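You operate a simulated robot arm through the tools that you are given. There is no shell and no other tool. Be economical: measure what you need, move in short steps, check, and stop when the job is done.

Carry out the task below with a simulated robot arm. There is one attempt and no reset: what you move stays moved.

TASK
Unlock and open the cooler's side door, switch power and light off, turn the dial to +8.
Fine: the side door ends open.

The check looks at the end state, three seconds after you hand in, the way a careful person would. Anything else that was tipped, shoved, dropped, spilled or broken makes it a failure.

THE ROBOT
A 7-joint arm with a two-finger parallel gripper, fixed in place. Base frame: the origin is at the foot of the arm, x ahead of it, y to its left, z up. Readings come in mm, degrees, newtons and seconds.
Its first joint turns from -166.0 to 166.0 degrees. Payload 3.43 kg.
The TCP is the grasp point between the finger pads, 30 mm short of the fingertips. In the tool frame z runs along the fingers and y along their closing line. The gripper opens to 94 mm. The fingers are 28 mm wide and 10 mm thick; the gripper's body (50 by 96 mm) begins 55 mm behind the TCP.
Orientation is that of the tool frame in the base frame, as a unit quaternion [w, x, y, z]. With the fingers straight down and closing along the base's y, the tool's x points along the base's -x, its y along +y and its z along -z.

THE INTERFACE
- The arm moves only by the tool jog_arm. Its argument "rows" is a list of rows, each an object (a shift or turn left out is 0, a gripper value left out holds the last) with "dp": the shift along the tool's x, y, z in mm, a list of three; "rot": the turn, a rotation vector about the tool's x, y, z in degrees, a list of three; "grip": the gripper command, from -1 (fully open) to 1 (shut), values between in proportion. In form: [{"dp": [x, y, z], "rot": [rx, ry, rz], "grip": grip}, ...]. A call has 1 to 20 rows; each row is the pose to reach, as a shift and turn from the pose commanded when the call began, along the tool's axes at that moment. A row lasts 0.2 s, in which the tool goes at most 50 mm and 8.6 degrees; a call with a longer step from one row to the next is refused whole, and so is a gripper value outside its range. Where a pose cannot be reached the arm comes as near as it can. A force on the tool above 40 N (or 10 N above the force at the start of the call, whichever is more), or a blocked arm, ends the call early, and 0.2 s more pass. Each finger travels about 45 mm/s and halts on what it meets, pressing with about 37 N; the grip force reading is that of the motor and also rises with nothing between the fingers. The clock runs only during rows and for 0.2 s after the last one: add rows that repeat a pose to give the fingers time. The reply holds the time, the measured pose of the TCP, the force on the tool along the base axes, the opening and the grip force, in the units named above and with some noise, with the torque about the TCP (base axes, N m) and any sound that the robot's microphone picked up, and new pictures: "pictures" is both (left out), scene, wrist or none.
- Cameras (640 x 400 px; columns grow to the right, rows downward): "scene" is now at [17.7, 282.5, 1425.7]; the picture's right is [0.52, -0.85, -0.00], its down [-0.17, -0.10, -0.98] and it looks along [0.83, 0.51, -0.20] (base axes); focal length 285 px, centre (320, 200). "wrist" rides on the gripper at [76, 14, -103] in the tool frame; the picture's right is [-0.18, 0.98, 0.00], its down [-0.75, -0.14, -0.64] and it looks along [-0.63, -0.12, 0.77] (tool axes); focal length 243 px, centre (320, 200). There is no depth. A picture from a camera that has moved, and an enlarged one, comes with that camera's place and axes in the base frame and with its lens.
- turn_head(pan, tilt): turns the head with the scene camera to pan (to the left, within 120 degrees either way) and tilt (down, from -29 to 69), counted from straight ahead of the robot. It gives what a move gives, and a new picture of the scene camera.
- close_up(camera, box): a new picture of the part [left, top, right, bottom] of that camera's present view, enlarged. No time passes.
- hand_in(): hands the job in; it is judged then, once.

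Work in short steps. Places have to be worked out from the pictures, the camera data and where the tool is seen: move nearer, look again, correct. Check each grasp and each placing, and mend what went wrong. You have 120 turns and 200 pictures in all, those below and enlarged ones among them. Open the gripper and draw the arm clear of the work before you hand the job in, unless the task says otherwise; then end with one line.

The tools are called after "Emit:" by a JSON object that holds its "name" and its "arguments". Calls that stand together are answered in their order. jog_arm: Moves the arm, as the interface text tells. Its arguments: {"type":"object","properties":{"rows":{"type":"array","items":{"type":"object","properties":{"dp":{"type":"array","items":{"type":"number"}},"rot":{"type":"array","items":{"type":"number"}},"grip":{"type":"number"}}}},"pictures":{"type":"string","enum":["both","scene","wrist","none"]}},"required":["rows"]} The other tools are called the same way: turn_head (pan, tilt) turns the head that bears the scene camera; close_up (camera, box) takes an enlarged picture of a part of a camera's view; hand_in () hands the job in.

At the start:

```text
clock: 0.0
tool_pos: [272.3, 391.6, 1395.4]
tcp_rot: [-0.001, 0.0, 1.0, 0.0]
wrist_force: [-0.6, 0.3, -0.2]
ft_torque: [-0.02, 0.01, 0.0]
finger_gap: 93.8
grasp_force: 0.1
head pan, tilt: [31.6, 11.4]
```

scene: 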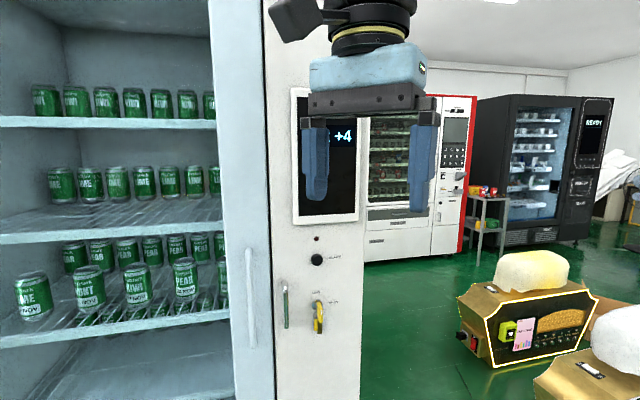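
wrist: 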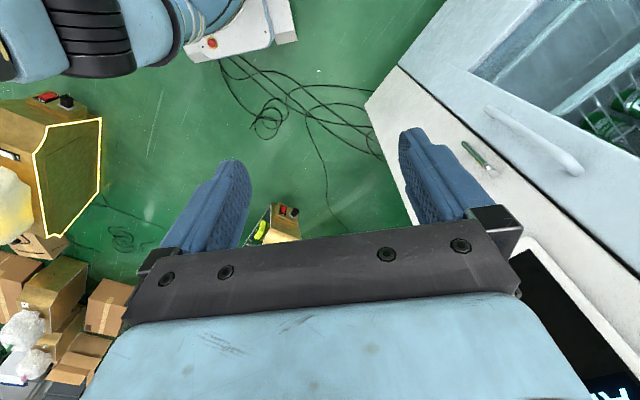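

The cooler front panel shows a display, a small knob, a green handle and a yellow key. I take enlarged views first.

Emit:
{"name": "close_up", "arguments": {"camera": "scene", "box": [220, 210, 380, 400]}}

Emit:
{"name": "turn_head", "arguments": {"pan": 50, "tilt": 35}}

```text
2.11 times, centred on (300, 305) of scene
camera zoom: at [17.7, 282.5, 1425.7], right [0.52, -0.85, 0.0], down [-0.17, -0.1, -0.98], along [0.83, 0.51, -0.2], focal length 600 px, centre (362, -21)
```

zoom: 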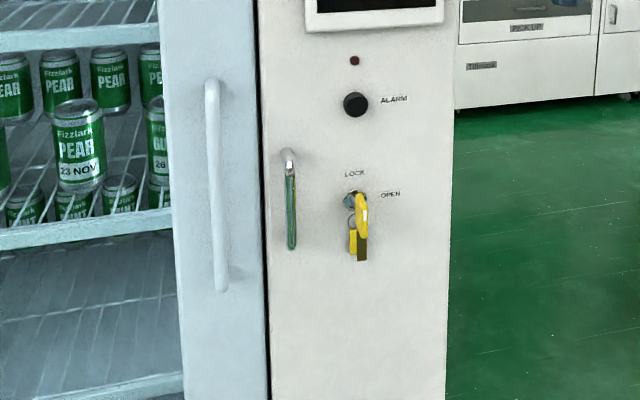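

```text
clock: 0.9
tool_pos: [274.0, 391.0, 1394.5]
tcp_rot: [0.001, -0.001, 1.0, -0.001]
wrist_force: [-0.4, 0.3, 0.8]
ft_torque: [0.0, -0.04, 0.01]
finger_gap: 94.1
grasp_force: 0.1
head pan, tilt: [50.0, 35.0]
```

scene: 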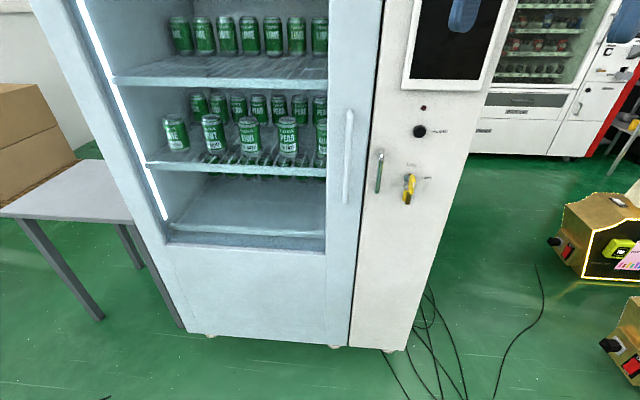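

The cooler face is roughly the plane x+y≈1368 mm (normal toward the robot at -45°). The key is near (674,695,948) and the handle near (608,761,890–1035). I turn the tool horizontal and stop about 150 mm short of the key to look.

Emit:
{"name": "jog_arm", "arguments": {"rows": [{"dp": [-23, 15, 34], "rot": [-2.93, -7.08, -2.93]}, {"dp": [-47, 31, 70], "rot": [-5.86, -14.15, -5.86]}, {"dp": [-71, 47, 106], "rot": [-8.79, -21.2, -8.79]}, {"dp": [-95, 63, 142], "rot": [-11.7, -28.3, -11.7]}, {"dp": [-119, 79, 178], "rot": [-14.65, -35.4, -14.65]}, {"dp": [-143, 95, 214], "rot": [-17.6, -42.4, -17.6]}, {"dp": [-167, 111, 250], "rot": [-20.5, -49.5, -20.5]}, {"dp": [-191, 127, 286], "rot": [-23.4, -56.6, -23.4]}, {"dp": [-215, 143, 322], "rot": [-26.4, -63.7, -26.4]}, {"dp": [-239, 159, 358], "rot": [-29.3, -70.7, -29.3]}, {"dp": [-263, 175, 394], "rot": [-32.2, -77.8, -32.2]}, {"dp": [-287, 191, 430], "rot": [-35.15, -84.9, -35.15]}, {"dp": [-296, 198, 447], "rot": [-35.15, -84.9, -35.15]}]}}

```text
clock: 3.6
tool_pos: [580.5, 576.2, 975.5]
tcp_rot: [0.639, -0.214, 0.675, 0.301]
wrist_force: [-4.7, 7.2, -3.3]
ft_torque: [-0.29, -0.1, 0.15]
finger_gap: 94.1
grasp_force: 0.0
out of reach, approached as far as the arm can: row 13
head pan, tilt: [50.0, 35.0]
stopped in row 13: the force on the tool passed its limit at 136 N (the readings are from after the stop); the commanded pose is now the measured one
camera wrist: at [488.3, 524.8, 900.6], right [-0.64, 0.7, 0.31], down [-0.31, -0.61, 0.73], along [0.7, 0.37, 0.61], focal length 243 px, centre (320, 200)
```

scene: 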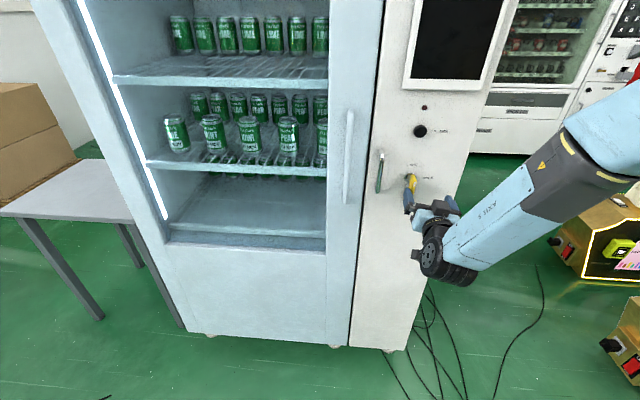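
wrist: 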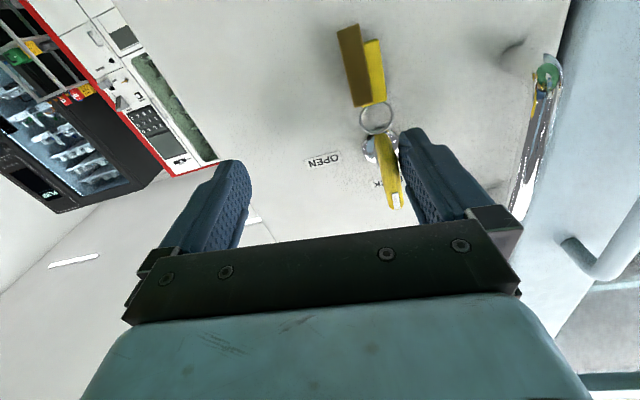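

Triangulating from both cameras puts the keyhole near (602,649,1001), so the face is closer (n·p≈885) than I judged, and the right finger is probably touching the key. I back straight out.

Emit:
{"name": "jog_arm", "arguments": {"rows": [{"dp": [0, 0, -20]}, {"dp": [0, 0, -50]}, {"dp": [0, 0, -90]}, {"dp": [0, 0, -120]}, {"dp": [0, 0, -120]}]}}

Emit:
{"name": "close_up", "arguments": {"camera": "scene", "box": [340, 80, 480, 240]}}

```text
clock: 4.8
tool_pos: [494.2, 496.5, 975.0]
tcp_rot: [0.64, -0.212, 0.675, 0.301]
wrist_force: [-0.1, 0.0, -0.1]
ft_torque: [0.0, -0.02, -0.03]
finger_gap: 94.0
grasp_force: 0.0
head pan, tilt: [50.0, 35.0]
camera wrist: at [401.3, 444.5, 900.3], right [-0.64, 0.7, 0.31], down [-0.31, -0.61, 0.73], along [0.7, 0.37, 0.61], focal length 243 px, centre (320, 200)
```

scene: 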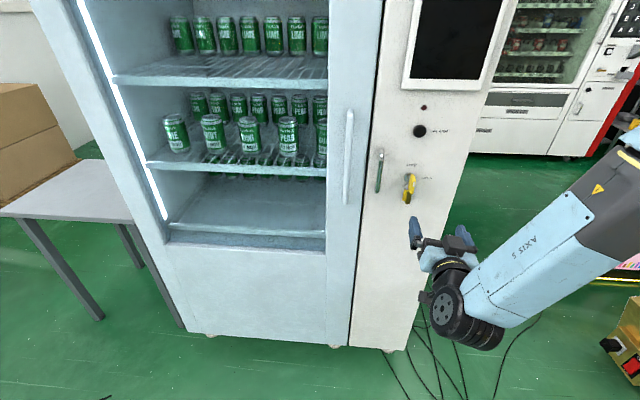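
wrist: 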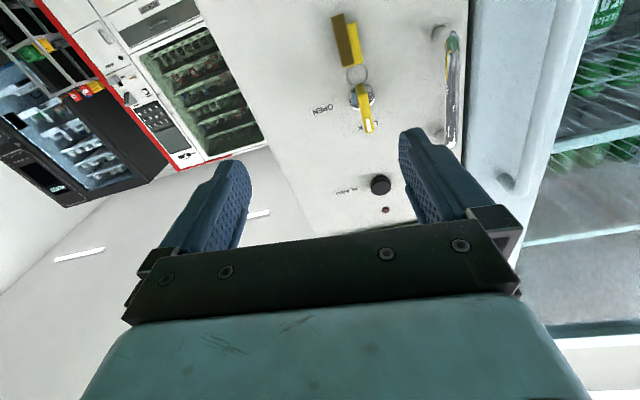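

```text
2.50 times, centred on (410, 160) of scene
camera zoom: at [-4.8, 301.2, 1387.9], right [0.77, -0.64, 0.0], down [-0.37, -0.44, -0.82], along [0.53, 0.63, -0.57], focal length 712 px, centre (95, 300)
```

zoom: 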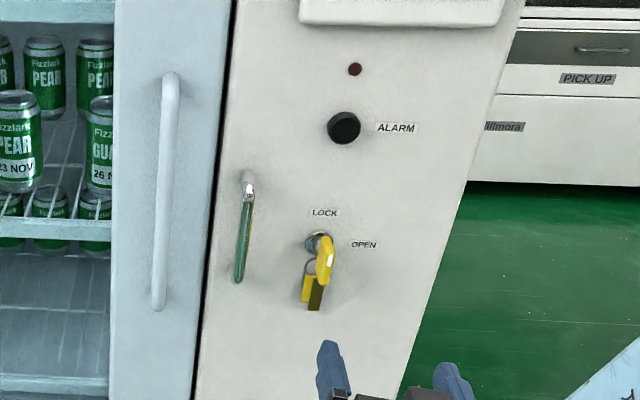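

Key appears undisturbed. I enlarge the wrist view of key and handle.

Emit:
{"name": "close_up", "arguments": {"camera": "wrist", "box": [290, 0, 480, 230]}}

```text
1.74 times, centred on (385, 115) of wrist
camera zoom: at [401.3, 444.5, 900.3], right [-0.64, 0.7, 0.31], down [-0.31, -0.61, 0.73], along [0.7, 0.37, 0.61], focal length 422 px, centre (207, 348)
```

zoom: 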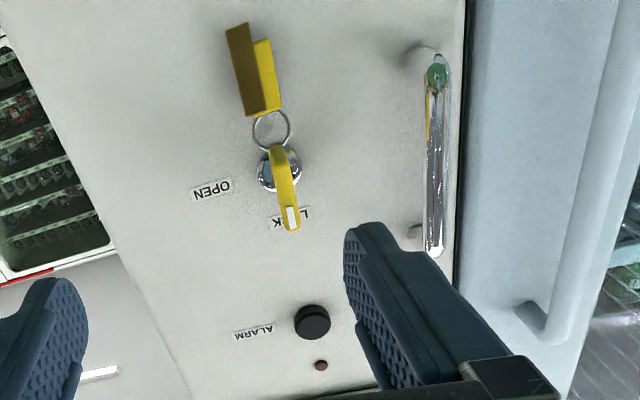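

Face lies near n·p≈890, lock at lateral 34 (n = (.707,.707), e = (-.707,.707)), key bow protruding to ≈828 at z≈1004. Before grasping, I test in free space whether the wrist can turn the needed +90° about the tool z.

Emit:
{"name": "jog_arm", "arguments": {"rows": [{"rot": [0, 0, 8]}, {"rot": [0, 0, 16]}, {"rot": [0, 0, 24]}, {"rot": [0, 0, 32]}, {"rot": [0, 0, 40]}, {"rot": [0, 0, 48]}, {"rot": [0, 0, 56]}, {"rot": [0, 0, 64]}, {"rot": [0, 0, 72]}, {"rot": [0, 0, 80]}, {"rot": [0, 0, 84]}, {"rot": [0, 0, 84]}], "pictures": "wrist"}}

```text
clock: 7.4
tool_pos: [502.0, 468.7, 1076.3]
tcp_rot: [0.267, 0.291, 0.673, 0.625]
wrist_force: [-0.6, -0.1, -1.2]
ft_torque: [0.01, -0.01, -0.03]
finger_gap: 94.0
grasp_force: 0.0
out of reach, approached as far as the arm can: row 3, 4, 5, 6, 7, 8, 9, 10, 11, 12
head pan, tilt: [50.0, 35.0]
camera wrist: at [375.4, 454.0, 1098.6], right [0.19, -0.09, 0.98], down [0.04, -0.99, -0.09], along [0.98, 0.06, -0.18], focal length 243 px, centre (320, 200)
```

wrist: 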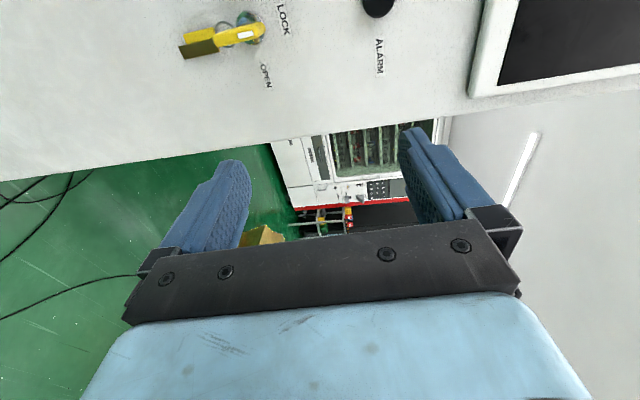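

Positive turning hits a limit; I now test the other direction, toward x-right and x-up.

Emit:
{"name": "jog_arm", "arguments": {"rows": [{"dp": [6, -20, -4], "rot": [0, 0, -8]}, {"dp": [12, -40, -7], "rot": [0, 0, -16]}, {"dp": [18, -60, -10], "rot": [0, 0, -24]}, {"dp": [23, -75, -14], "rot": [0, 0, -32]}, {"dp": [23, -75, -14], "rot": [0, 0, -40]}, {"dp": [23, -75, -14], "rot": [0, 0, -48]}, {"dp": [23, -75, -14], "rot": [0, 0, -56]}, {"dp": [23, -75, -14], "rot": [0, 0, -64]}, {"dp": [23, -75, -14], "rot": [0, 0, -72]}, {"dp": [23, -75, -14], "rot": [0, 0, -80]}, {"dp": [23, -75, -14], "rot": [0, 0, -88]}, {"dp": [23, -75, -14], "rot": [0, 0, -96]}, {"dp": [23, -75, -14], "rot": [0, 0, -104]}, {"dp": [23, -75, -14], "rot": [0, 0, -112]}, {"dp": [23, -75, -14], "rot": [0, 0, -120]}, {"dp": [23, -75, -14], "rot": [0, 0, -128]}, {"dp": [23, -75, -14], "rot": [0, 0, -136]}, {"dp": [23, -75, -14], "rot": [0, 0, -144]}, {"dp": [23, -75, -14], "rot": [0, 0, -152]}, {"dp": [23, -75, -14], "rot": [0, 0, -160]}], "pictures": "none"}}

```text
clock: 11.6
tool_pos: [471.4, 474.0, 1001.2]
tcp_rot: [0.66, -0.614, 0.404, -0.155]
wrist_force: [0.0, 0.2, -0.2]
ft_torque: [0.03, 0.02, 0.0]
finger_gap: 93.9
grasp_force: 0.1
out of reach, approached as far as the arm can: row 3
head pan, tilt: [50.0, 35.0]
```

That direction works. I continue 110° further toward x-up.

Emit:
{"name": "jog_arm", "arguments": {"rows": [{"rot": [0, 0, -8]}, {"rot": [0, 0, -16]}, {"rot": [0, 0, -24]}, {"rot": [0, 0, -32]}, {"rot": [0, 0, -40]}, {"rot": [0, 0, -48]}, {"rot": [0, 0, -56]}, {"rot": [0, 0, -64]}, {"rot": [0, 0, -72]}, {"rot": [0, 0, -80]}, {"rot": [0, 0, -88]}, {"rot": [0, 0, -96]}, {"rot": [0, 0, -104]}, {"rot": [0, 0, -110]}, {"rot": [0, 0, -110]}]}}

```text
clock: 14.8
tool_pos: [472.3, 474.6, 1003.3]
tcp_rot: [-0.252, 0.683, 0.27, 0.63]
wrist_force: [0.4, 0.8, -0.4]
ft_torque: [0.0, -0.04, 0.04]
finger_gap: 94.2
grasp_force: 0.0
head pan, tilt: [50.0, 35.0]
camera wrist: at [411.2, 398.3, 1085.2], right [0.66, -0.72, -0.19], down [-0.61, -0.38, -0.7], along [0.44, 0.58, -0.69], focal length 243 px, centre (320, 200)
```

scene: 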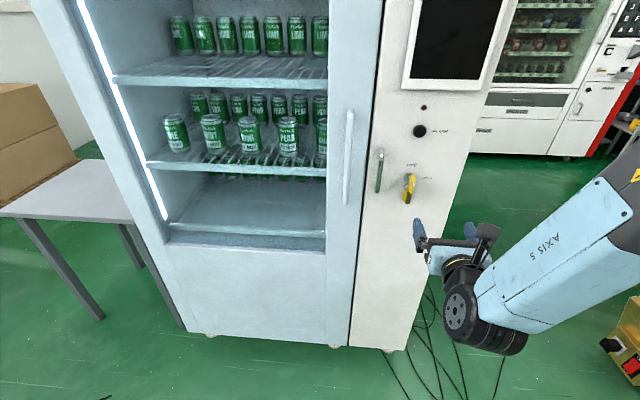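
wrist: 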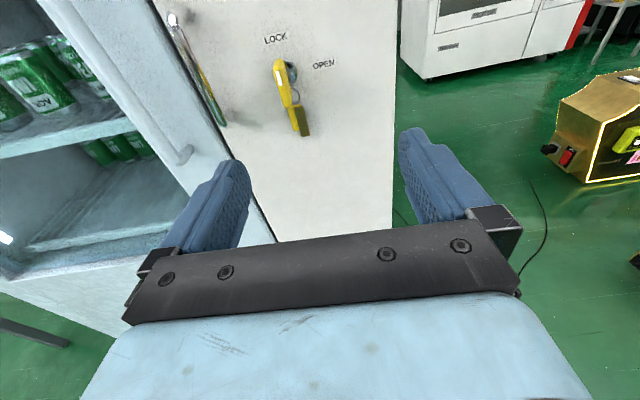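

x-up is reachable. I enlarge the key in the wrist view for a precise fix.

Emit:
{"name": "close_up", "arguments": {"camera": "wrist", "box": [230, 20, 350, 145]}}

Emit:
{"name": "close_up", "arguments": {"camera": "scene", "box": [370, 130, 450, 210]}}

```text
3.20 times, centred on (290, 82) of wrist
camera zoom: at [411.2, 398.3, 1085.2], right [0.66, -0.72, -0.19], down [-0.61, -0.38, -0.7], along [0.44, 0.58, -0.69], focal length 776 px, centre (416, 576)
```

zoom: 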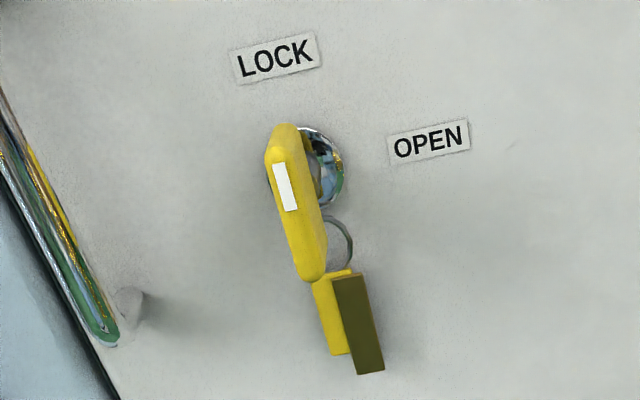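

```text
5.00 times, centred on (410, 170) of scene
camera zoom: at [-4.9, 301.2, 1387.9], right [0.77, -0.64, 0.0], down [-0.37, -0.44, -0.82], along [0.53, 0.63, -0.57], focal length 1425 px, centre (-130, 350)
```

zoom: 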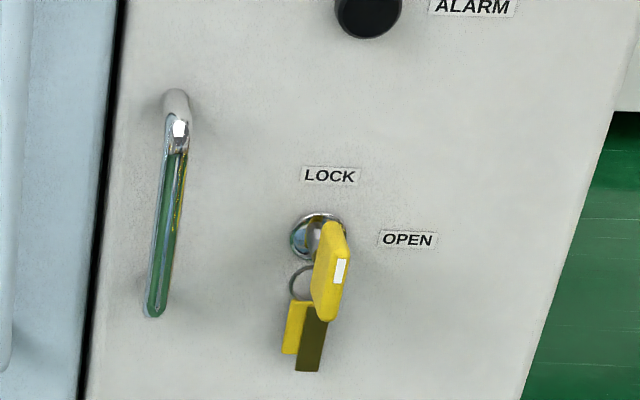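

The bow is a vertical flat plate: outer face n≈835, z 979–1026, lateral 34. The grasp TCP target is (570,618,1002). I align and stop 65 mm short.

Emit:
{"name": "jog_arm", "arguments": {"rows": [{"dp": [6, -18, 30], "rot": [0.8, 2.2, 0]}, {"dp": [8, -30, 70], "rot": [1.65, 4.5, 0]}, {"dp": [9, -37, 104], "rot": [1.65, 4.5, 0]}, {"dp": [9, -37, 104], "rot": [1.65, 4.5, 0]}], "pictures": "wrist"}}

```text
clock: 15.8
tool_pos: [521.7, 575.3, 1001.7]
tcp_rot: [-0.273, 0.653, 0.27, 0.652]
wrist_force: [0.5, -0.1, 0.1]
ft_torque: [0.01, 0.0, 0.02]
finger_gap: 93.9
grasp_force: 0.0
head pan, tilt: [50.0, 35.0]
camera wrist: at [459.2, 492.6, 1077.4], right [0.69, -0.69, -0.19], down [-0.56, -0.35, -0.75], along [0.46, 0.63, -0.63], focal length 243 px, centre (320, 200)
```

wrist: 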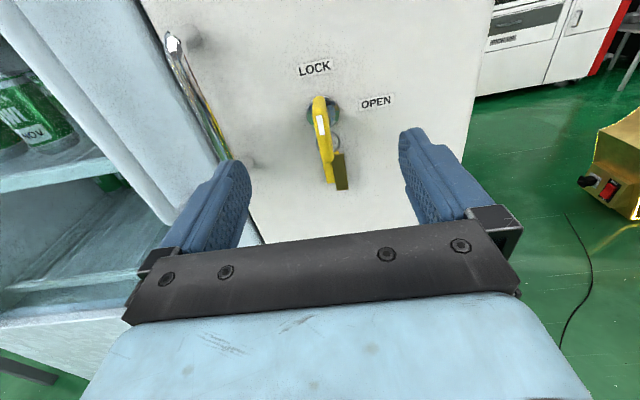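

Alignment is good (lateral error ≈3 mm). I move in 64 mm and close on the bow.

Emit:
{"name": "jog_arm", "arguments": {"rows": [{"dp": [0, 3, 30]}, {"dp": [0, 3, 64]}, {"dp": [0, 3, 64]}, {"dp": [0, 3, 64], "grip": 0.3}, {"dp": [0, 3, 64], "grip": 1}, {"dp": [0, 3, 64], "grip": 1}, {"dp": [0, 3, 64], "grip": 1}, {"dp": [0, 3, 64], "grip": 1}, {"dp": [0, 3, 64], "grip": 1}]}}

Emit:
{"name": "close_up", "arguments": {"camera": "wrist", "box": [200, 60, 440, 240]}}

```text
clock: 17.8
tool_pos: [568.6, 617.9, 1001.9]
tcp_rot: [-0.273, 0.654, 0.269, 0.652]
wrist_force: [-5.0, 5.5, -1.3]
ft_torque: [0.04, -0.02, 0.05]
finger_gap: 14.5
grasp_force: 39.3
head pan, tilt: [50.0, 35.0]
camera wrist: at [505.6, 535.5, 1077.4], right [0.7, -0.69, -0.19], down [-0.56, -0.35, -0.75], along [0.46, 0.63, -0.63], focal length 243 px, centre (320, 200)
```

scene: 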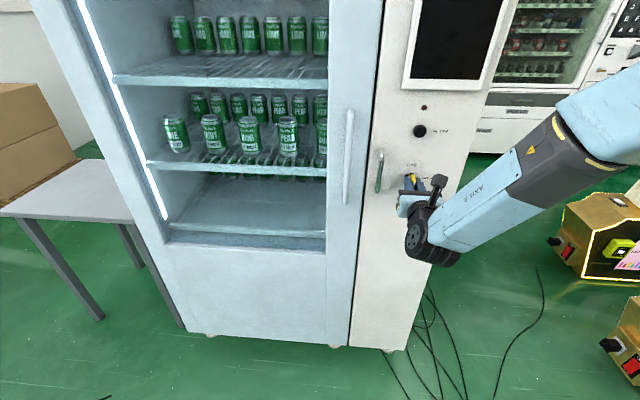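
wrist: 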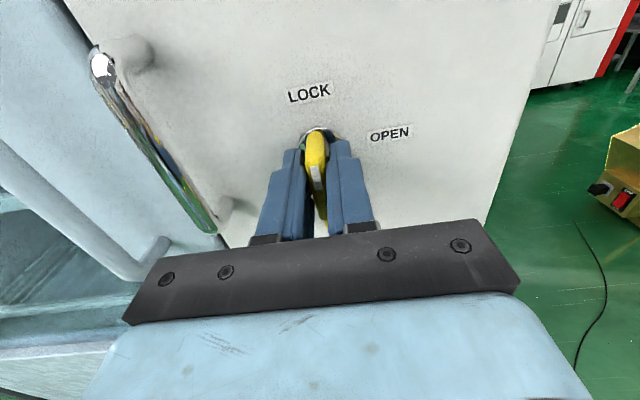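

```text
2.22 times, centred on (320, 150) of wrist
camera zoom: at [505.6, 535.5, 1077.4], right [0.7, -0.69, -0.19], down [-0.56, -0.35, -0.75], along [0.46, 0.63, -0.63], focal length 539 px, centre (320, 311)
```

zoom: 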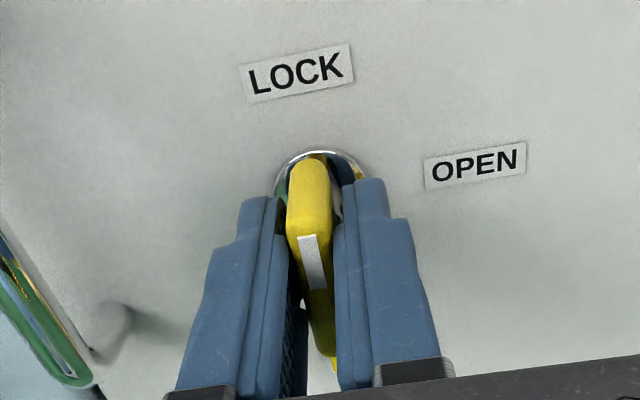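

The bow is gripped (gap 14.5). I turn +90° clockwise in stages, starting with 24°.

Emit:
{"name": "jog_arm", "arguments": {"rows": [{"rot": [0, 0, 6]}, {"rot": [0, 0, 12]}, {"rot": [0, 0, 18]}, {"rot": [0, 0, 24]}, {"rot": [0, 0, 24]}], "pictures": "wrist"}}

```text
clock: 19.0
tool_pos: [569.3, 617.9, 1002.4]
tcp_rot: [-0.403, 0.696, 0.128, 0.581]
wrist_force: [-4.2, 15.2, -14.9]
ft_torque: [-0.76, 0.76, 0.53]
finger_gap: 14.2
grasp_force: 44.4
head pan, tilt: [50.0, 35.0]
camera wrist: at [527.2, 513.3, 1065.0], right [0.58, -0.58, -0.57], down [-0.77, -0.15, -0.63], along [0.28, 0.8, -0.53], focal length 243 px, centre (320, 200)
```

wrist: 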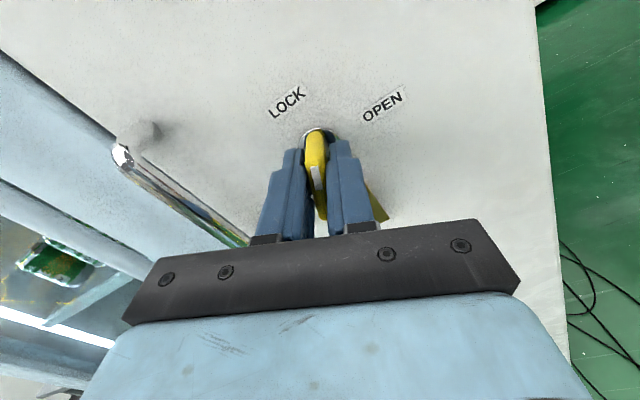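

The key turns with the fingers. About 20 N of side force suggests the key axis is slightly lower and left, so I shift about 2 mm and continue.

Emit:
{"name": "jog_arm", "arguments": {"rows": [{"dp": [-2.4, -0.6, 0]}, {"dp": [-2.4, -0.6, 0], "rot": [0, 0, 6]}, {"dp": [-2.4, -0.6, 0], "rot": [0, 0, 12]}, {"dp": [-2.4, -0.6, 0], "rot": [0, 0, 18]}, {"dp": [-2.4, -0.6, 0], "rot": [0, 0, 24]}, {"dp": [-2.4, -0.6, 0], "rot": [0, 0, 24]}], "pictures": "none"}}

```text
clock: 20.4
tool_pos: [569.7, 614.7, 1002.7]
tcp_rot: [-0.515, 0.706, -0.021, 0.485]
wrist_force: [5.1, -2.7, -1.1]
ft_torque: [0.58, -0.6, -0.95]
finger_gap: 14.5
grasp_force: 45.0
head pan, tilt: [50.0, 35.0]
```

Forces are low now; I turn the remaining 42°.

Emit:
{"name": "jog_arm", "arguments": {"rows": [{"rot": [0, 0, 7]}, {"rot": [0, 0, 14]}, {"rot": [0, 0, 21]}, {"rot": [0, 0, 28]}, {"rot": [0, 0, 35]}, {"rot": [0, 0, 42]}, {"rot": [0, 0, 42]}], "pictures": "wrist"}}

```text
clock: 22.0
tool_pos: [570.3, 616.1, 999.5]
tcp_rot: [0.654, -0.652, 0.273, -0.269]
wrist_force: [21.4, 0.8, -7.7]
ft_torque: [-0.38, -0.38, 0.52]
finger_gap: 14.5
grasp_force: 45.0
head pan, tilt: [50.0, 35.0]
camera wrist: at [550.3, 490.4, 984.3], right [-0.14, 0.13, -0.98], down [-0.99, 0.08, 0.15], along [0.1, 0.99, 0.12], focal length 243 px, centre (320, 200)
```

wrist: 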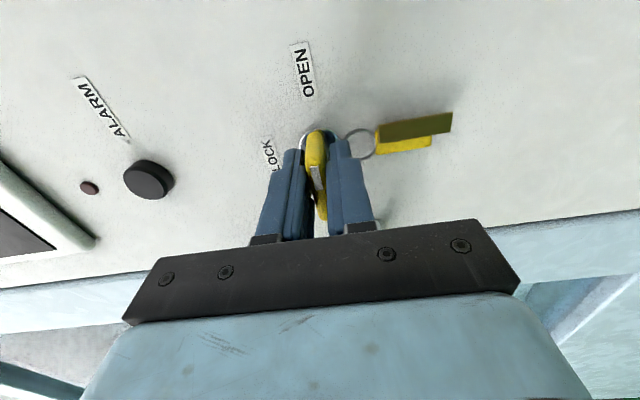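

The key now points to OPEN. I release and retreat.

Emit:
{"name": "jog_arm", "arguments": {"rows": [{"grip": 0.2}, {"grip": 0.2}, {"grip": 0.2}, {"grip": 0.2}, {"dp": [0, 0, -30]}, {"dp": [0, 0, -70]}, {"dp": [0, 0, -110]}, {"dp": [0, 0, -110]}]}}

Emit:
{"name": "close_up", "arguments": {"camera": "scene", "box": [370, 130, 450, 210]}}

```text
clock: 23.8
tool_pos: [491.9, 537.0, 1001.2]
tcp_rot: [0.654, -0.653, 0.272, -0.269]
wrist_force: [0.0, 0.8, -0.5]
ft_torque: [-0.01, -0.03, 0.03]
finger_gap: 37.5
grasp_force: 0.0
head pan, tilt: [50.0, 35.0]
camera wrist: at [472.0, 410.5, 986.1], right [-0.13, 0.13, -0.98], down [-0.99, 0.08, 0.15], along [0.1, 0.99, 0.12], focal length 243 px, centre (320, 200)
```

scene: 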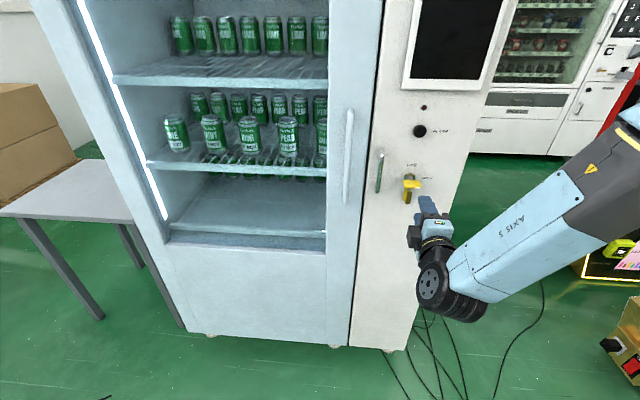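
wrist: 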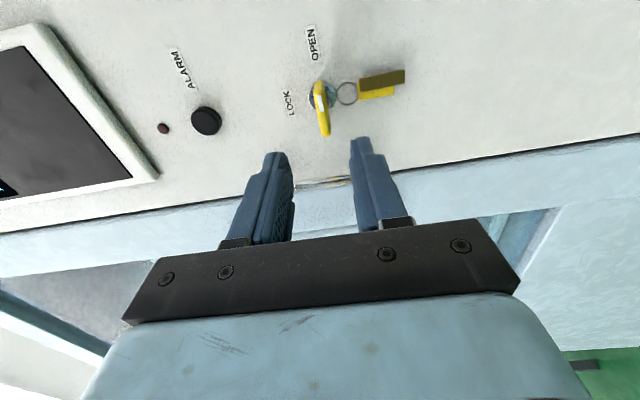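

```text
5.00 times, centred on (410, 170) of scene
camera zoom: at [-4.8, 301.2, 1387.9], right [0.77, -0.64, 0.0], down [-0.37, -0.44, -0.82], along [0.53, 0.63, -0.57], focal length 1425 px, centre (-130, 350)
```

zoom: 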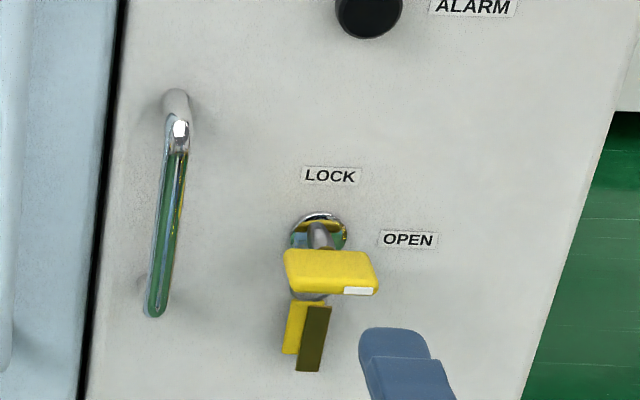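

Key shows OPEN. Next I roll back to x-up, align with the handle bar (lateral ≈122, z≈1025) and stay ~100 mm clear to measure it.

Emit:
{"name": "jog_arm", "arguments": {"rows": [{"dp": [-10, -3, 0], "rot": [0, 0, -8]}, {"dp": [-20, -6, 0], "rot": [0, 0, -16]}, {"dp": [-30, -9, 0], "rot": [0, 0, -24]}, {"dp": [-40, -12, 0], "rot": [0, 0, -32]}, {"dp": [-50, -15, 0], "rot": [0, 0, -40]}, {"dp": [-60, -18, 0], "rot": [0, 0, -48]}, {"dp": [-70, -20, 10], "rot": [0, 0, -56]}, {"dp": [-80, -22, 20], "rot": [0, 0, -64]}, {"dp": [-90, -24, 32], "rot": [0, 0, -72]}, {"dp": [-90, -24, 32], "rot": [0, 0, -80]}, {"dp": [-90, -24, 32], "rot": [0, 0, -88]}, {"dp": [-90, -24, 32], "rot": [0, 0, -90], "grip": 0}, {"dp": [-90, -24, 32], "rot": [0, 0, -90], "grip": 0}], "pictures": "wrist"}}

Emit:
{"name": "close_up", "arguments": {"camera": "wrist", "box": [220, 50, 420, 200]}}

```text
clock: 26.6
tool_pos: [450.3, 625.2, 1025.2]
tcp_rot: [-0.272, 0.654, 0.269, 0.653]
wrist_force: [0.3, -0.5, -0.7]
ft_torque: [-0.03, 0.02, -0.02]
finger_gap: 46.9
grasp_force: 0.0
head pan, tilt: [50.0, 35.0]
camera wrist: at [386.3, 542.6, 1101.0], right [0.69, -0.69, -0.19], down [-0.56, -0.35, -0.75], along [0.46, 0.63, -0.63], focal length 243 px, centre (320, 200)
```

wrist: 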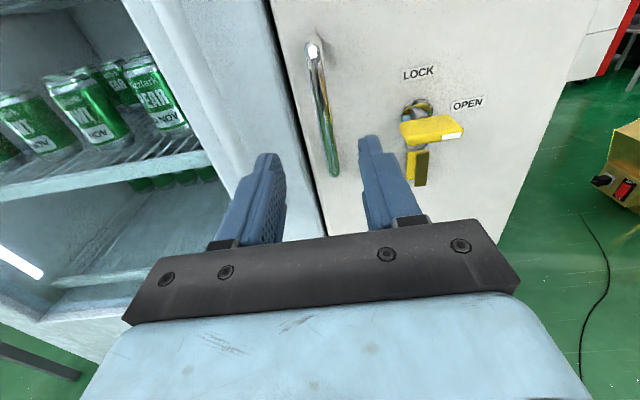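

```text
2.67 times, centred on (320, 125) of wrist
camera zoom: at [386.3, 542.6, 1101.0], right [0.69, -0.69, -0.19], down [-0.56, -0.35, -0.75], along [0.46, 0.63, -0.63], focal length 647 px, centre (320, 400)
```

zoom: 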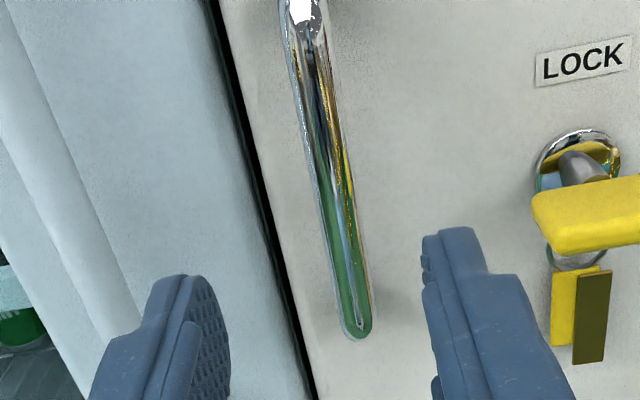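

The bar is at lateral ≈121, n≈863. I advance 90 mm, with the tips ~15 mm off the face, and close on the bar.

Emit:
{"name": "jog_arm", "arguments": {"rows": [{"dp": [0, 2, 40]}, {"dp": [0, 2, 75]}, {"dp": [0, 2, 90]}, {"dp": [0, 2, 90]}, {"dp": [0, 2, 90], "grip": 1}, {"dp": [0, 2, 90], "grip": 1}, {"dp": [0, 2, 90], "grip": 1}, {"dp": [0, 2, 90], "grip": 1}], "pictures": "wrist"}}

```text
clock: 28.4
tool_pos: [516.0, 687.1, 1025.8]
tcp_rot: [-0.272, 0.654, 0.268, 0.653]
wrist_force: [3.0, -0.2, -1.1]
ft_torque: [-0.35, -0.41, 0.0]
finger_gap: 17.1
grasp_force: 44.8
head pan, tilt: [50.0, 35.0]
camera wrist: at [453.8, 604.4, 1099.9], right [0.69, -0.69, -0.19], down [-0.56, -0.35, -0.75], along [0.46, 0.63, -0.63], focal length 243 px, centre (320, 200)
```

wrist: 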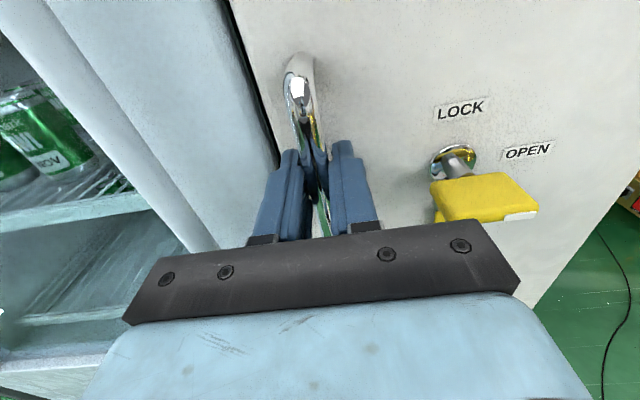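

The bar is gripped (gap 17). I pull along the arc about the right-edge hinge, first 8° to test the latch.

Emit:
{"name": "jog_arm", "arguments": {"rows": [{"dp": [0, 0.8, -8], "rot": [2, 0, 0]}, {"dp": [0, 3, -15.5], "rot": [4, 0, 0]}, {"dp": [0, 5.5, -23.5], "rot": [6, 0, 0]}, {"dp": [0, 8.5, -31], "rot": [8, 0, 0]}, {"dp": [0, 8.5, -31], "rot": [8, 0, 0]}], "pictures": "wrist"}}

```text
clock: 29.5
tool_pos: [498.9, 657.4, 1024.4]
tcp_rot: [-0.31, 0.639, 0.312, 0.631]
wrist_force: [3.6, -3.3, -6.4]
ft_torque: [-0.31, -0.28, -0.06]
finger_gap: 13.7
grasp_force: 45.7
out of reach, approached as far as the arm can: row 4, 5
head pan, tilt: [50.0, 35.0]
stopped in row 5: the force on the tool passed its limit at 40 N (the readings are from after the stop); the commanded pose is now the measured one
camera wrist: at [448.2, 567.6, 1101.6], right [0.78, -0.6, -0.19], down [-0.51, -0.43, -0.75], along [0.37, 0.67, -0.64], focal length 243 px, centre (320, 200)
```

wrist: 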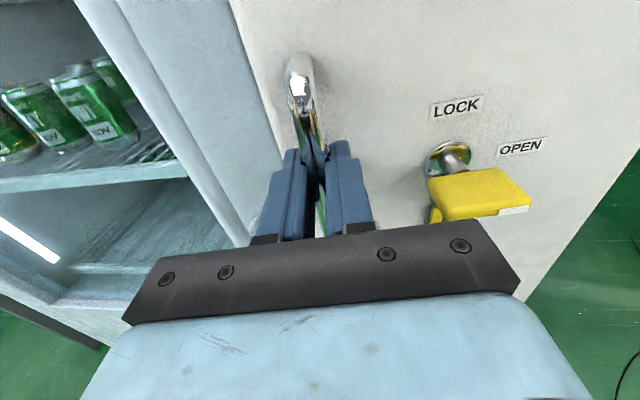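

Handle stays in the grip, but a reach limit appears with this yaw. I check the door in the scene view.

Emit:
{"name": "close_up", "arguments": {"camera": "scene", "box": [330, 60, 530, 360]}}

```text
1.33 times, centred on (430, 210) of scene
camera zoom: at [-4.4, 301.3, 1387.8], right [0.77, -0.64, 0.0], down [-0.37, -0.44, -0.82], along [0.53, 0.63, -0.57], focal length 380 px, centre (173, 187)
```

zoom: 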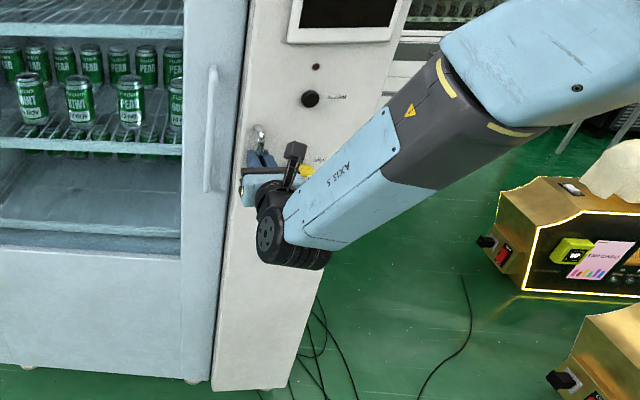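

The whole tall column front is the door and it is opening (~8°). I continue the arc to ~24°, letting the bar pivot in the pads with the tool orientation fixed.

Emit:
{"name": "jog_arm", "arguments": {"rows": [{"dp": [0, 3, -14.5]}, {"dp": [0, 6.3, -29]}, {"dp": [0, 12, -44]}, {"dp": [0, 17.6, -58.8]}, {"dp": [0, 17.6, -58.8]}]}}

```text
clock: 30.9
tool_pos: [481.4, 600.0, 1026.9]
tcp_rot: [-0.306, 0.642, 0.31, 0.63]
wrist_force: [7.8, -3.1, -8.3]
ft_torque: [-1.08, -0.27, -0.19]
finger_gap: 13.8
grasp_force: 44.1
head pan, tilt: [50.0, 35.0]
stopped in row 5: the force on the tool passed its limit at 41 N (the readings are from after the stop); the commanded pose is now the measured one
camera wrist: at [428.9, 511.4, 1103.1], right [0.77, -0.61, -0.19], down [-0.52, -0.42, -0.74], along [0.38, 0.67, -0.64], focal length 243 px, centre (320, 200)
```

scene: 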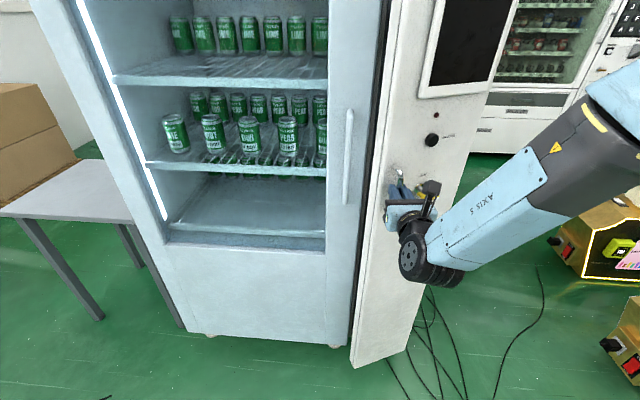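
wrist: 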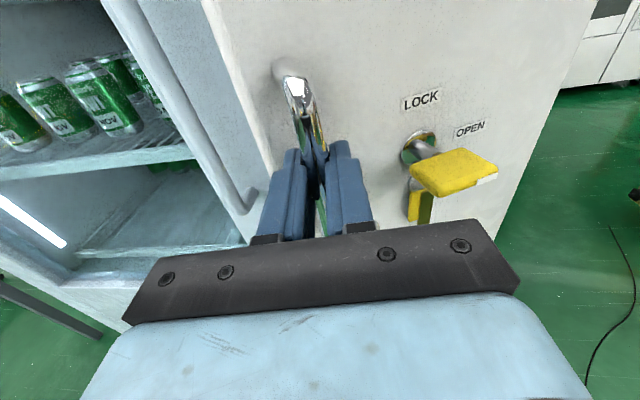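

Door ~24° open. I continue to ~47° with slight yaw.

Emit:
{"name": "jog_arm", "arguments": {"rows": [{"dp": [0, 6.5, -13.5], "rot": [1.5, 0, 0]}, {"dp": [0, 13.5, -26.4], "rot": [3, 0, 0]}, {"dp": [0, 22, -39], "rot": [4.5, 0, 0]}, {"dp": [0, 31.9, -51.5], "rot": [6, 0, 0]}, {"dp": [0, 42, -63], "rot": [7, 0, 0]}, {"dp": [0, 53.7, -73.8], "rot": [8, 0, 0]}]}}

```text
clock: 31.5
tool_pos: [479.8, 598.0, 1026.5]
tcp_rot: [-0.299, 0.642, 0.312, 0.633]
wrist_force: [-0.9, -1.9, -4.2]
ft_torque: [0.52, 0.7, 0.0]
finger_gap: 13.8
grasp_force: 44.6
out of reach, approached as far as the arm can: row 1, 2, 3
head pan, tilt: [50.0, 35.0]
stopped in row 3: the force on the tool passed its limit at 109 N (the readings are from after the stop); the commanded pose is now the measured one
camera wrist: at [427.4, 512.0, 1103.2], right [0.77, -0.62, -0.17], down [-0.51, -0.43, -0.74], along [0.39, 0.66, -0.65], focal length 243 px, centre (320, 200)
```

scene: 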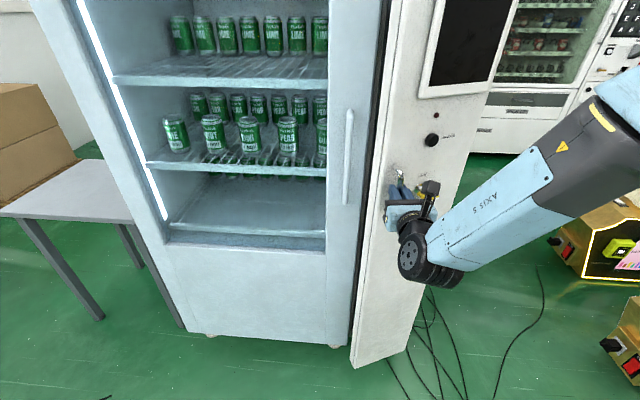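
wrist: 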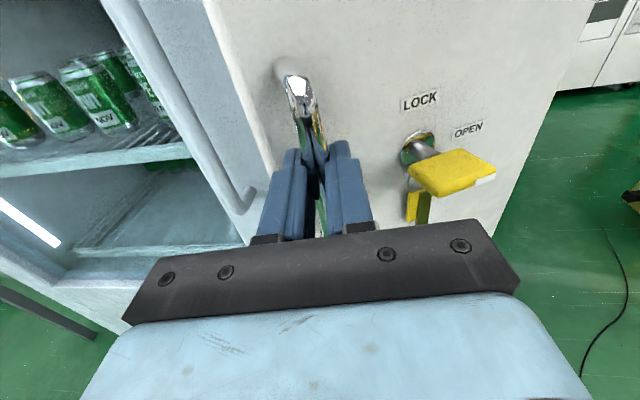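

Yaw beyond ~52° is the arm's limit. I keep pulling with no added yaw (slightly reduced) to ~39°, letting the bar pivot.

Emit:
{"name": "jog_arm", "arguments": {"rows": [{"dp": [0, 6.0, -12.5], "rot": [-1, 0, 0]}, {"dp": [0, 12.5, -24.4], "rot": [-2, 0, 0]}, {"dp": [0, 21, -37], "rot": [-3, 0, 0]}, {"dp": [0, 30.9, -49.5], "rot": [-4, 0, 0]}, {"dp": [0, 30.9, -49.5], "rot": [-4, 0, 0]}]}}

```text
clock: 32.6
tool_pos: [477.2, 540.1, 1025.7]
tcp_rot: [-0.275, 0.654, 0.288, 0.644]
wrist_force: [9.8, -1.9, -7.5]
ft_torque: [-0.04, 0.94, -0.23]
finger_gap: 13.9
grasp_force: 45.3
head pan, tilt: [50.0, 35.0]
stopped in row 5: the force on the tool passed its limit at 42 N (the readings are from after the stop); the commanded pose is now the measured one
camera wrist: at [416.7, 458.6, 1103.6], right [0.72, -0.68, -0.17], down [-0.55, -0.39, -0.74], along [0.44, 0.63, -0.65], focal length 243 px, centre (320, 200)
```

scene: 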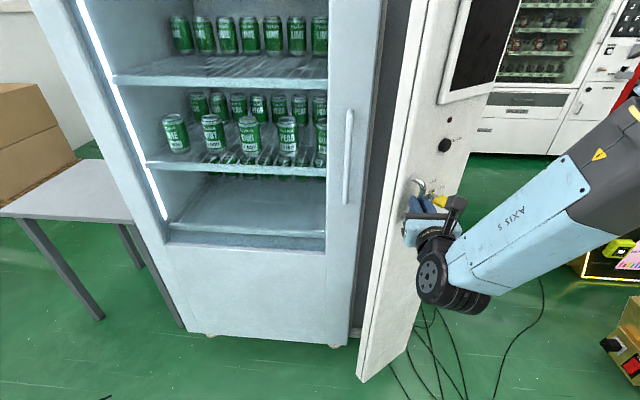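
wrist: 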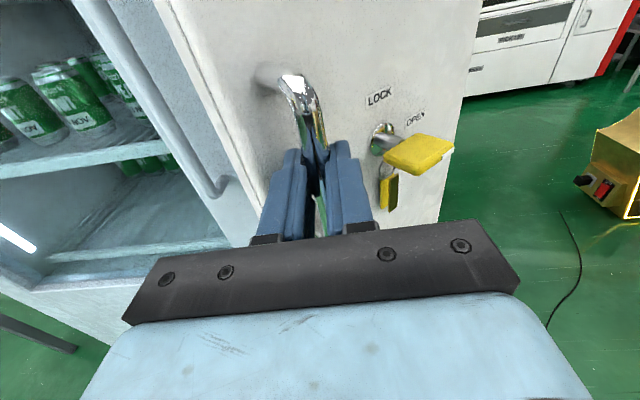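

Now ~40° open. I continue with a little yaw to ~54°.

Emit:
{"name": "jog_arm", "arguments": {"rows": [{"dp": [0, 11, -10], "rot": [1, 0, 0]}, {"dp": [0, 22.8, -19.6], "rot": [2, 0, 0]}, {"dp": [0, 34, -27.5], "rot": [3, 0, 0]}, {"dp": [0, 45, -34.5], "rot": [4, 0, 0]}, {"dp": [0, 45, -34.5], "rot": [4, 0, 0]}]}}

```text
clock: 33.2
tool_pos: [477.9, 520.1, 1026.0]
tcp_rot: [-0.281, 0.648, 0.299, 0.642]
wrist_force: [8.9, 1.1, -6.9]
ft_torque: [0.16, 1.46, -0.01]
finger_gap: 13.7
grasp_force: 44.8
head pan, tilt: [50.0, 35.0]
stopped in row 2: the force on the tool passed its limit at 116 N (the readings are from after the stop); the commanded pose is now the measured one
camera wrist: at [418.6, 437.8, 1103.9], right [0.73, -0.66, -0.16], down [-0.53, -0.41, -0.74], along [0.42, 0.63, -0.65], focal length 243 px, centre (320, 200)
```

scene: 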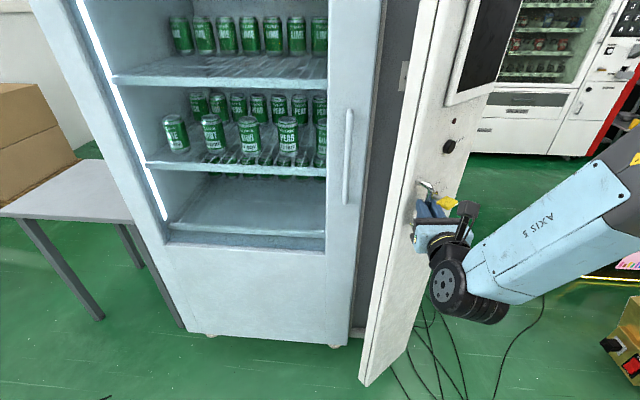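
wrist: 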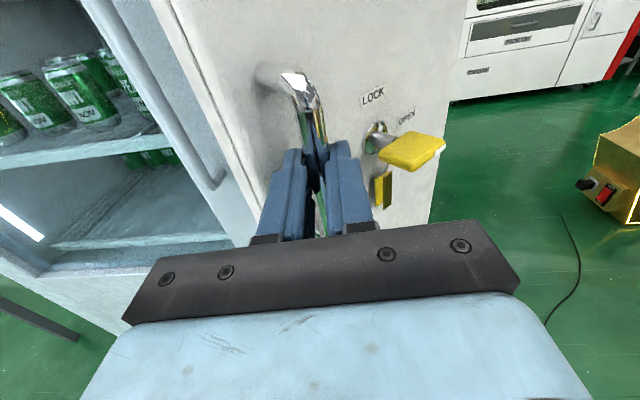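

Force is high, probably a fingertip on the door face, at ~46°. I release, back off, and will push the door's inner side open next.

Emit:
{"name": "jog_arm", "arguments": {"rows": [{"grip": 0.5}, {"dp": [0, 0, -8], "grip": 0.5}, {"dp": [0, 0, -30], "grip": 0.5}, {"dp": [0, 0, -70]}, {"dp": [0, 0, -100]}, {"dp": [0, 0, -100]}]}}

Emit:
{"name": "close_up", "arguments": {"camera": "scene", "box": [330, 0, 490, 200]}}

```text
clock: 34.6
tool_pos: [425.7, 482.4, 1032.1]
tcp_rot: [-0.28, 0.646, 0.3, 0.643]
wrist_force: [0.5, 0.0, -0.7]
ft_torque: [-0.04, 0.01, 0.0]
finger_gap: 23.4
grasp_force: 0.1
out of reach, approached as far as the arm can: row 4, 5, 6
head pan, tilt: [50.0, 35.0]
camera wrist: at [366.8, 399.1, 1109.0], right [0.74, -0.66, -0.16], down [-0.53, -0.41, -0.75], along [0.42, 0.64, -0.65], focal length 243 px, centre (320, 200)
```

scene: 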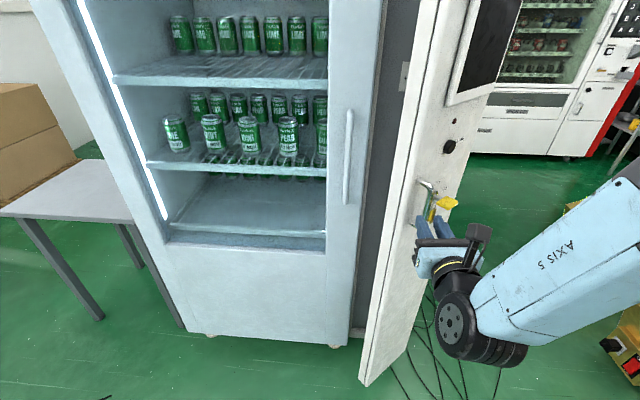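
wrist: 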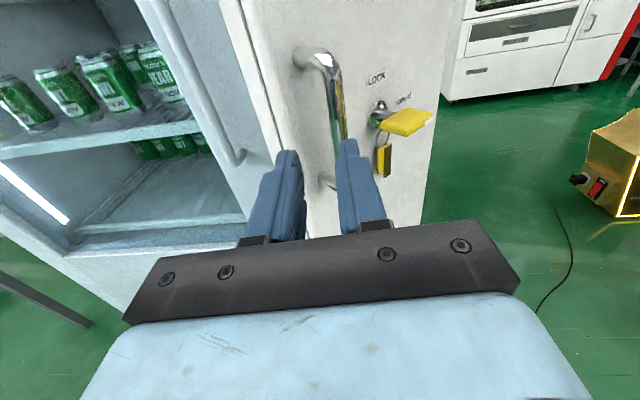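

```text
2.00 times, centred on (410, 100) of scene
camera zoom: at [-4.9, 301.2, 1387.9], right [0.77, -0.64, 0.0], down [-0.37, -0.44, -0.82], along [0.53, 0.63, -0.57], focal length 570 px, centre (140, 400)
```

zoom: 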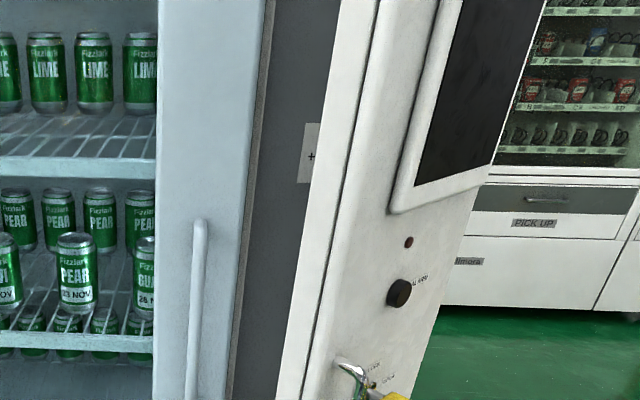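

I close the fingers, shift left past the door's free edge, and yaw ~30° right so the fingers can hook behind it.

Emit:
{"name": "jog_arm", "arguments": {"rows": [{"dp": [0, -30, 0], "rot": [-4, 0, 0], "grip": 1}, {"dp": [0, -60, 5], "rot": [-8, 0, 0]}, {"dp": [0, -90, 10], "rot": [-14, 0, 0]}, {"dp": [0, -120, 20], "rot": [-20, 0, 0]}, {"dp": [0, -146, 40], "rot": [-26, 0, 0]}, {"dp": [0, -146, 67], "rot": [-32, 0, 0]}, {"dp": [0, -146, 67], "rot": [-32, 0, 0]}]}}

```text
clock: 36.2
tool_pos: [358.8, 630.3, 1030.1]
tcp_rot: [-0.091, 0.699, 0.111, 0.701]
wrist_force: [0.6, -0.1, -0.2]
ft_torque: [0.0, -0.04, -0.01]
finger_gap: 0.0
grasp_force: 32.7
head pan, tilt: [50.0, 35.0]
camera wrist: at [263.6, 590.7, 1106.0], right [0.28, -0.95, -0.16], down [-0.65, -0.07, -0.76], along [0.71, 0.31, -0.63], focal length 243 px, centre (320, 200)
```

scene: 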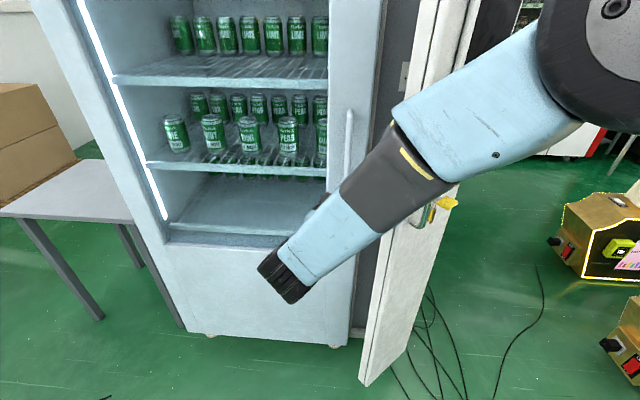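
wrist: 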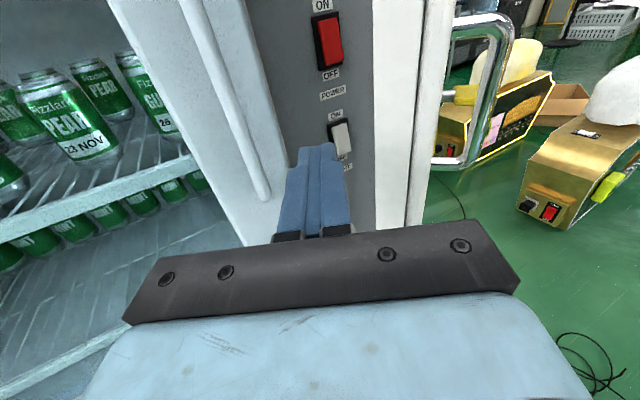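

The interior panel shows POWER and LIGHT rockers. The door now lies roughly along the x axis with its inner face at y≈594. I advance the closed fingers behind it to about (478,642).

Emit:
{"name": "jog_arm", "arguments": {"rows": [{"dp": [0, 5, 40]}, {"dp": [0, 12, 80]}, {"dp": [0, 23, 117]}, {"dp": [0, 23, 117]}]}}

```text
clock: 37.2
tool_pos: [479.7, 640.9, 1031.3]
tcp_rot: [-0.091, 0.699, 0.11, 0.701]
wrist_force: [0.0, -0.4, 0.0]
ft_torque: [-0.02, 0.01, -0.05]
finger_gap: 0.0
grasp_force: 33.2
head pan, tilt: [50.0, 35.0]
camera wrist: at [384.2, 600.2, 1106.0], right [0.28, -0.95, -0.16], down [-0.65, -0.07, -0.76], along [0.71, 0.31, -0.63], focal length 243 px, centre (320, 200)
```

scene: 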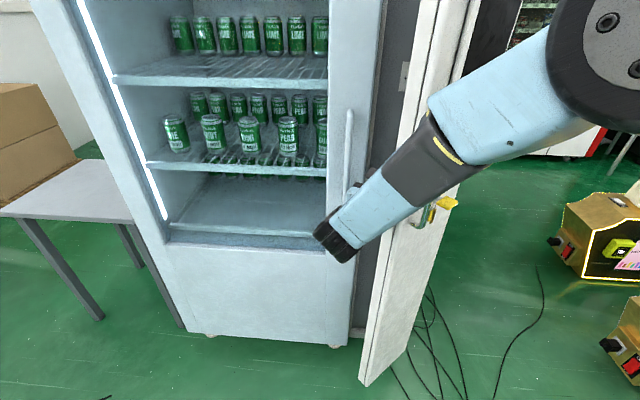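
wrist: 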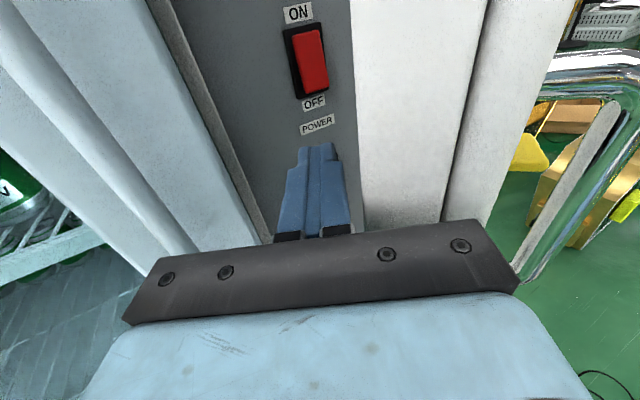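

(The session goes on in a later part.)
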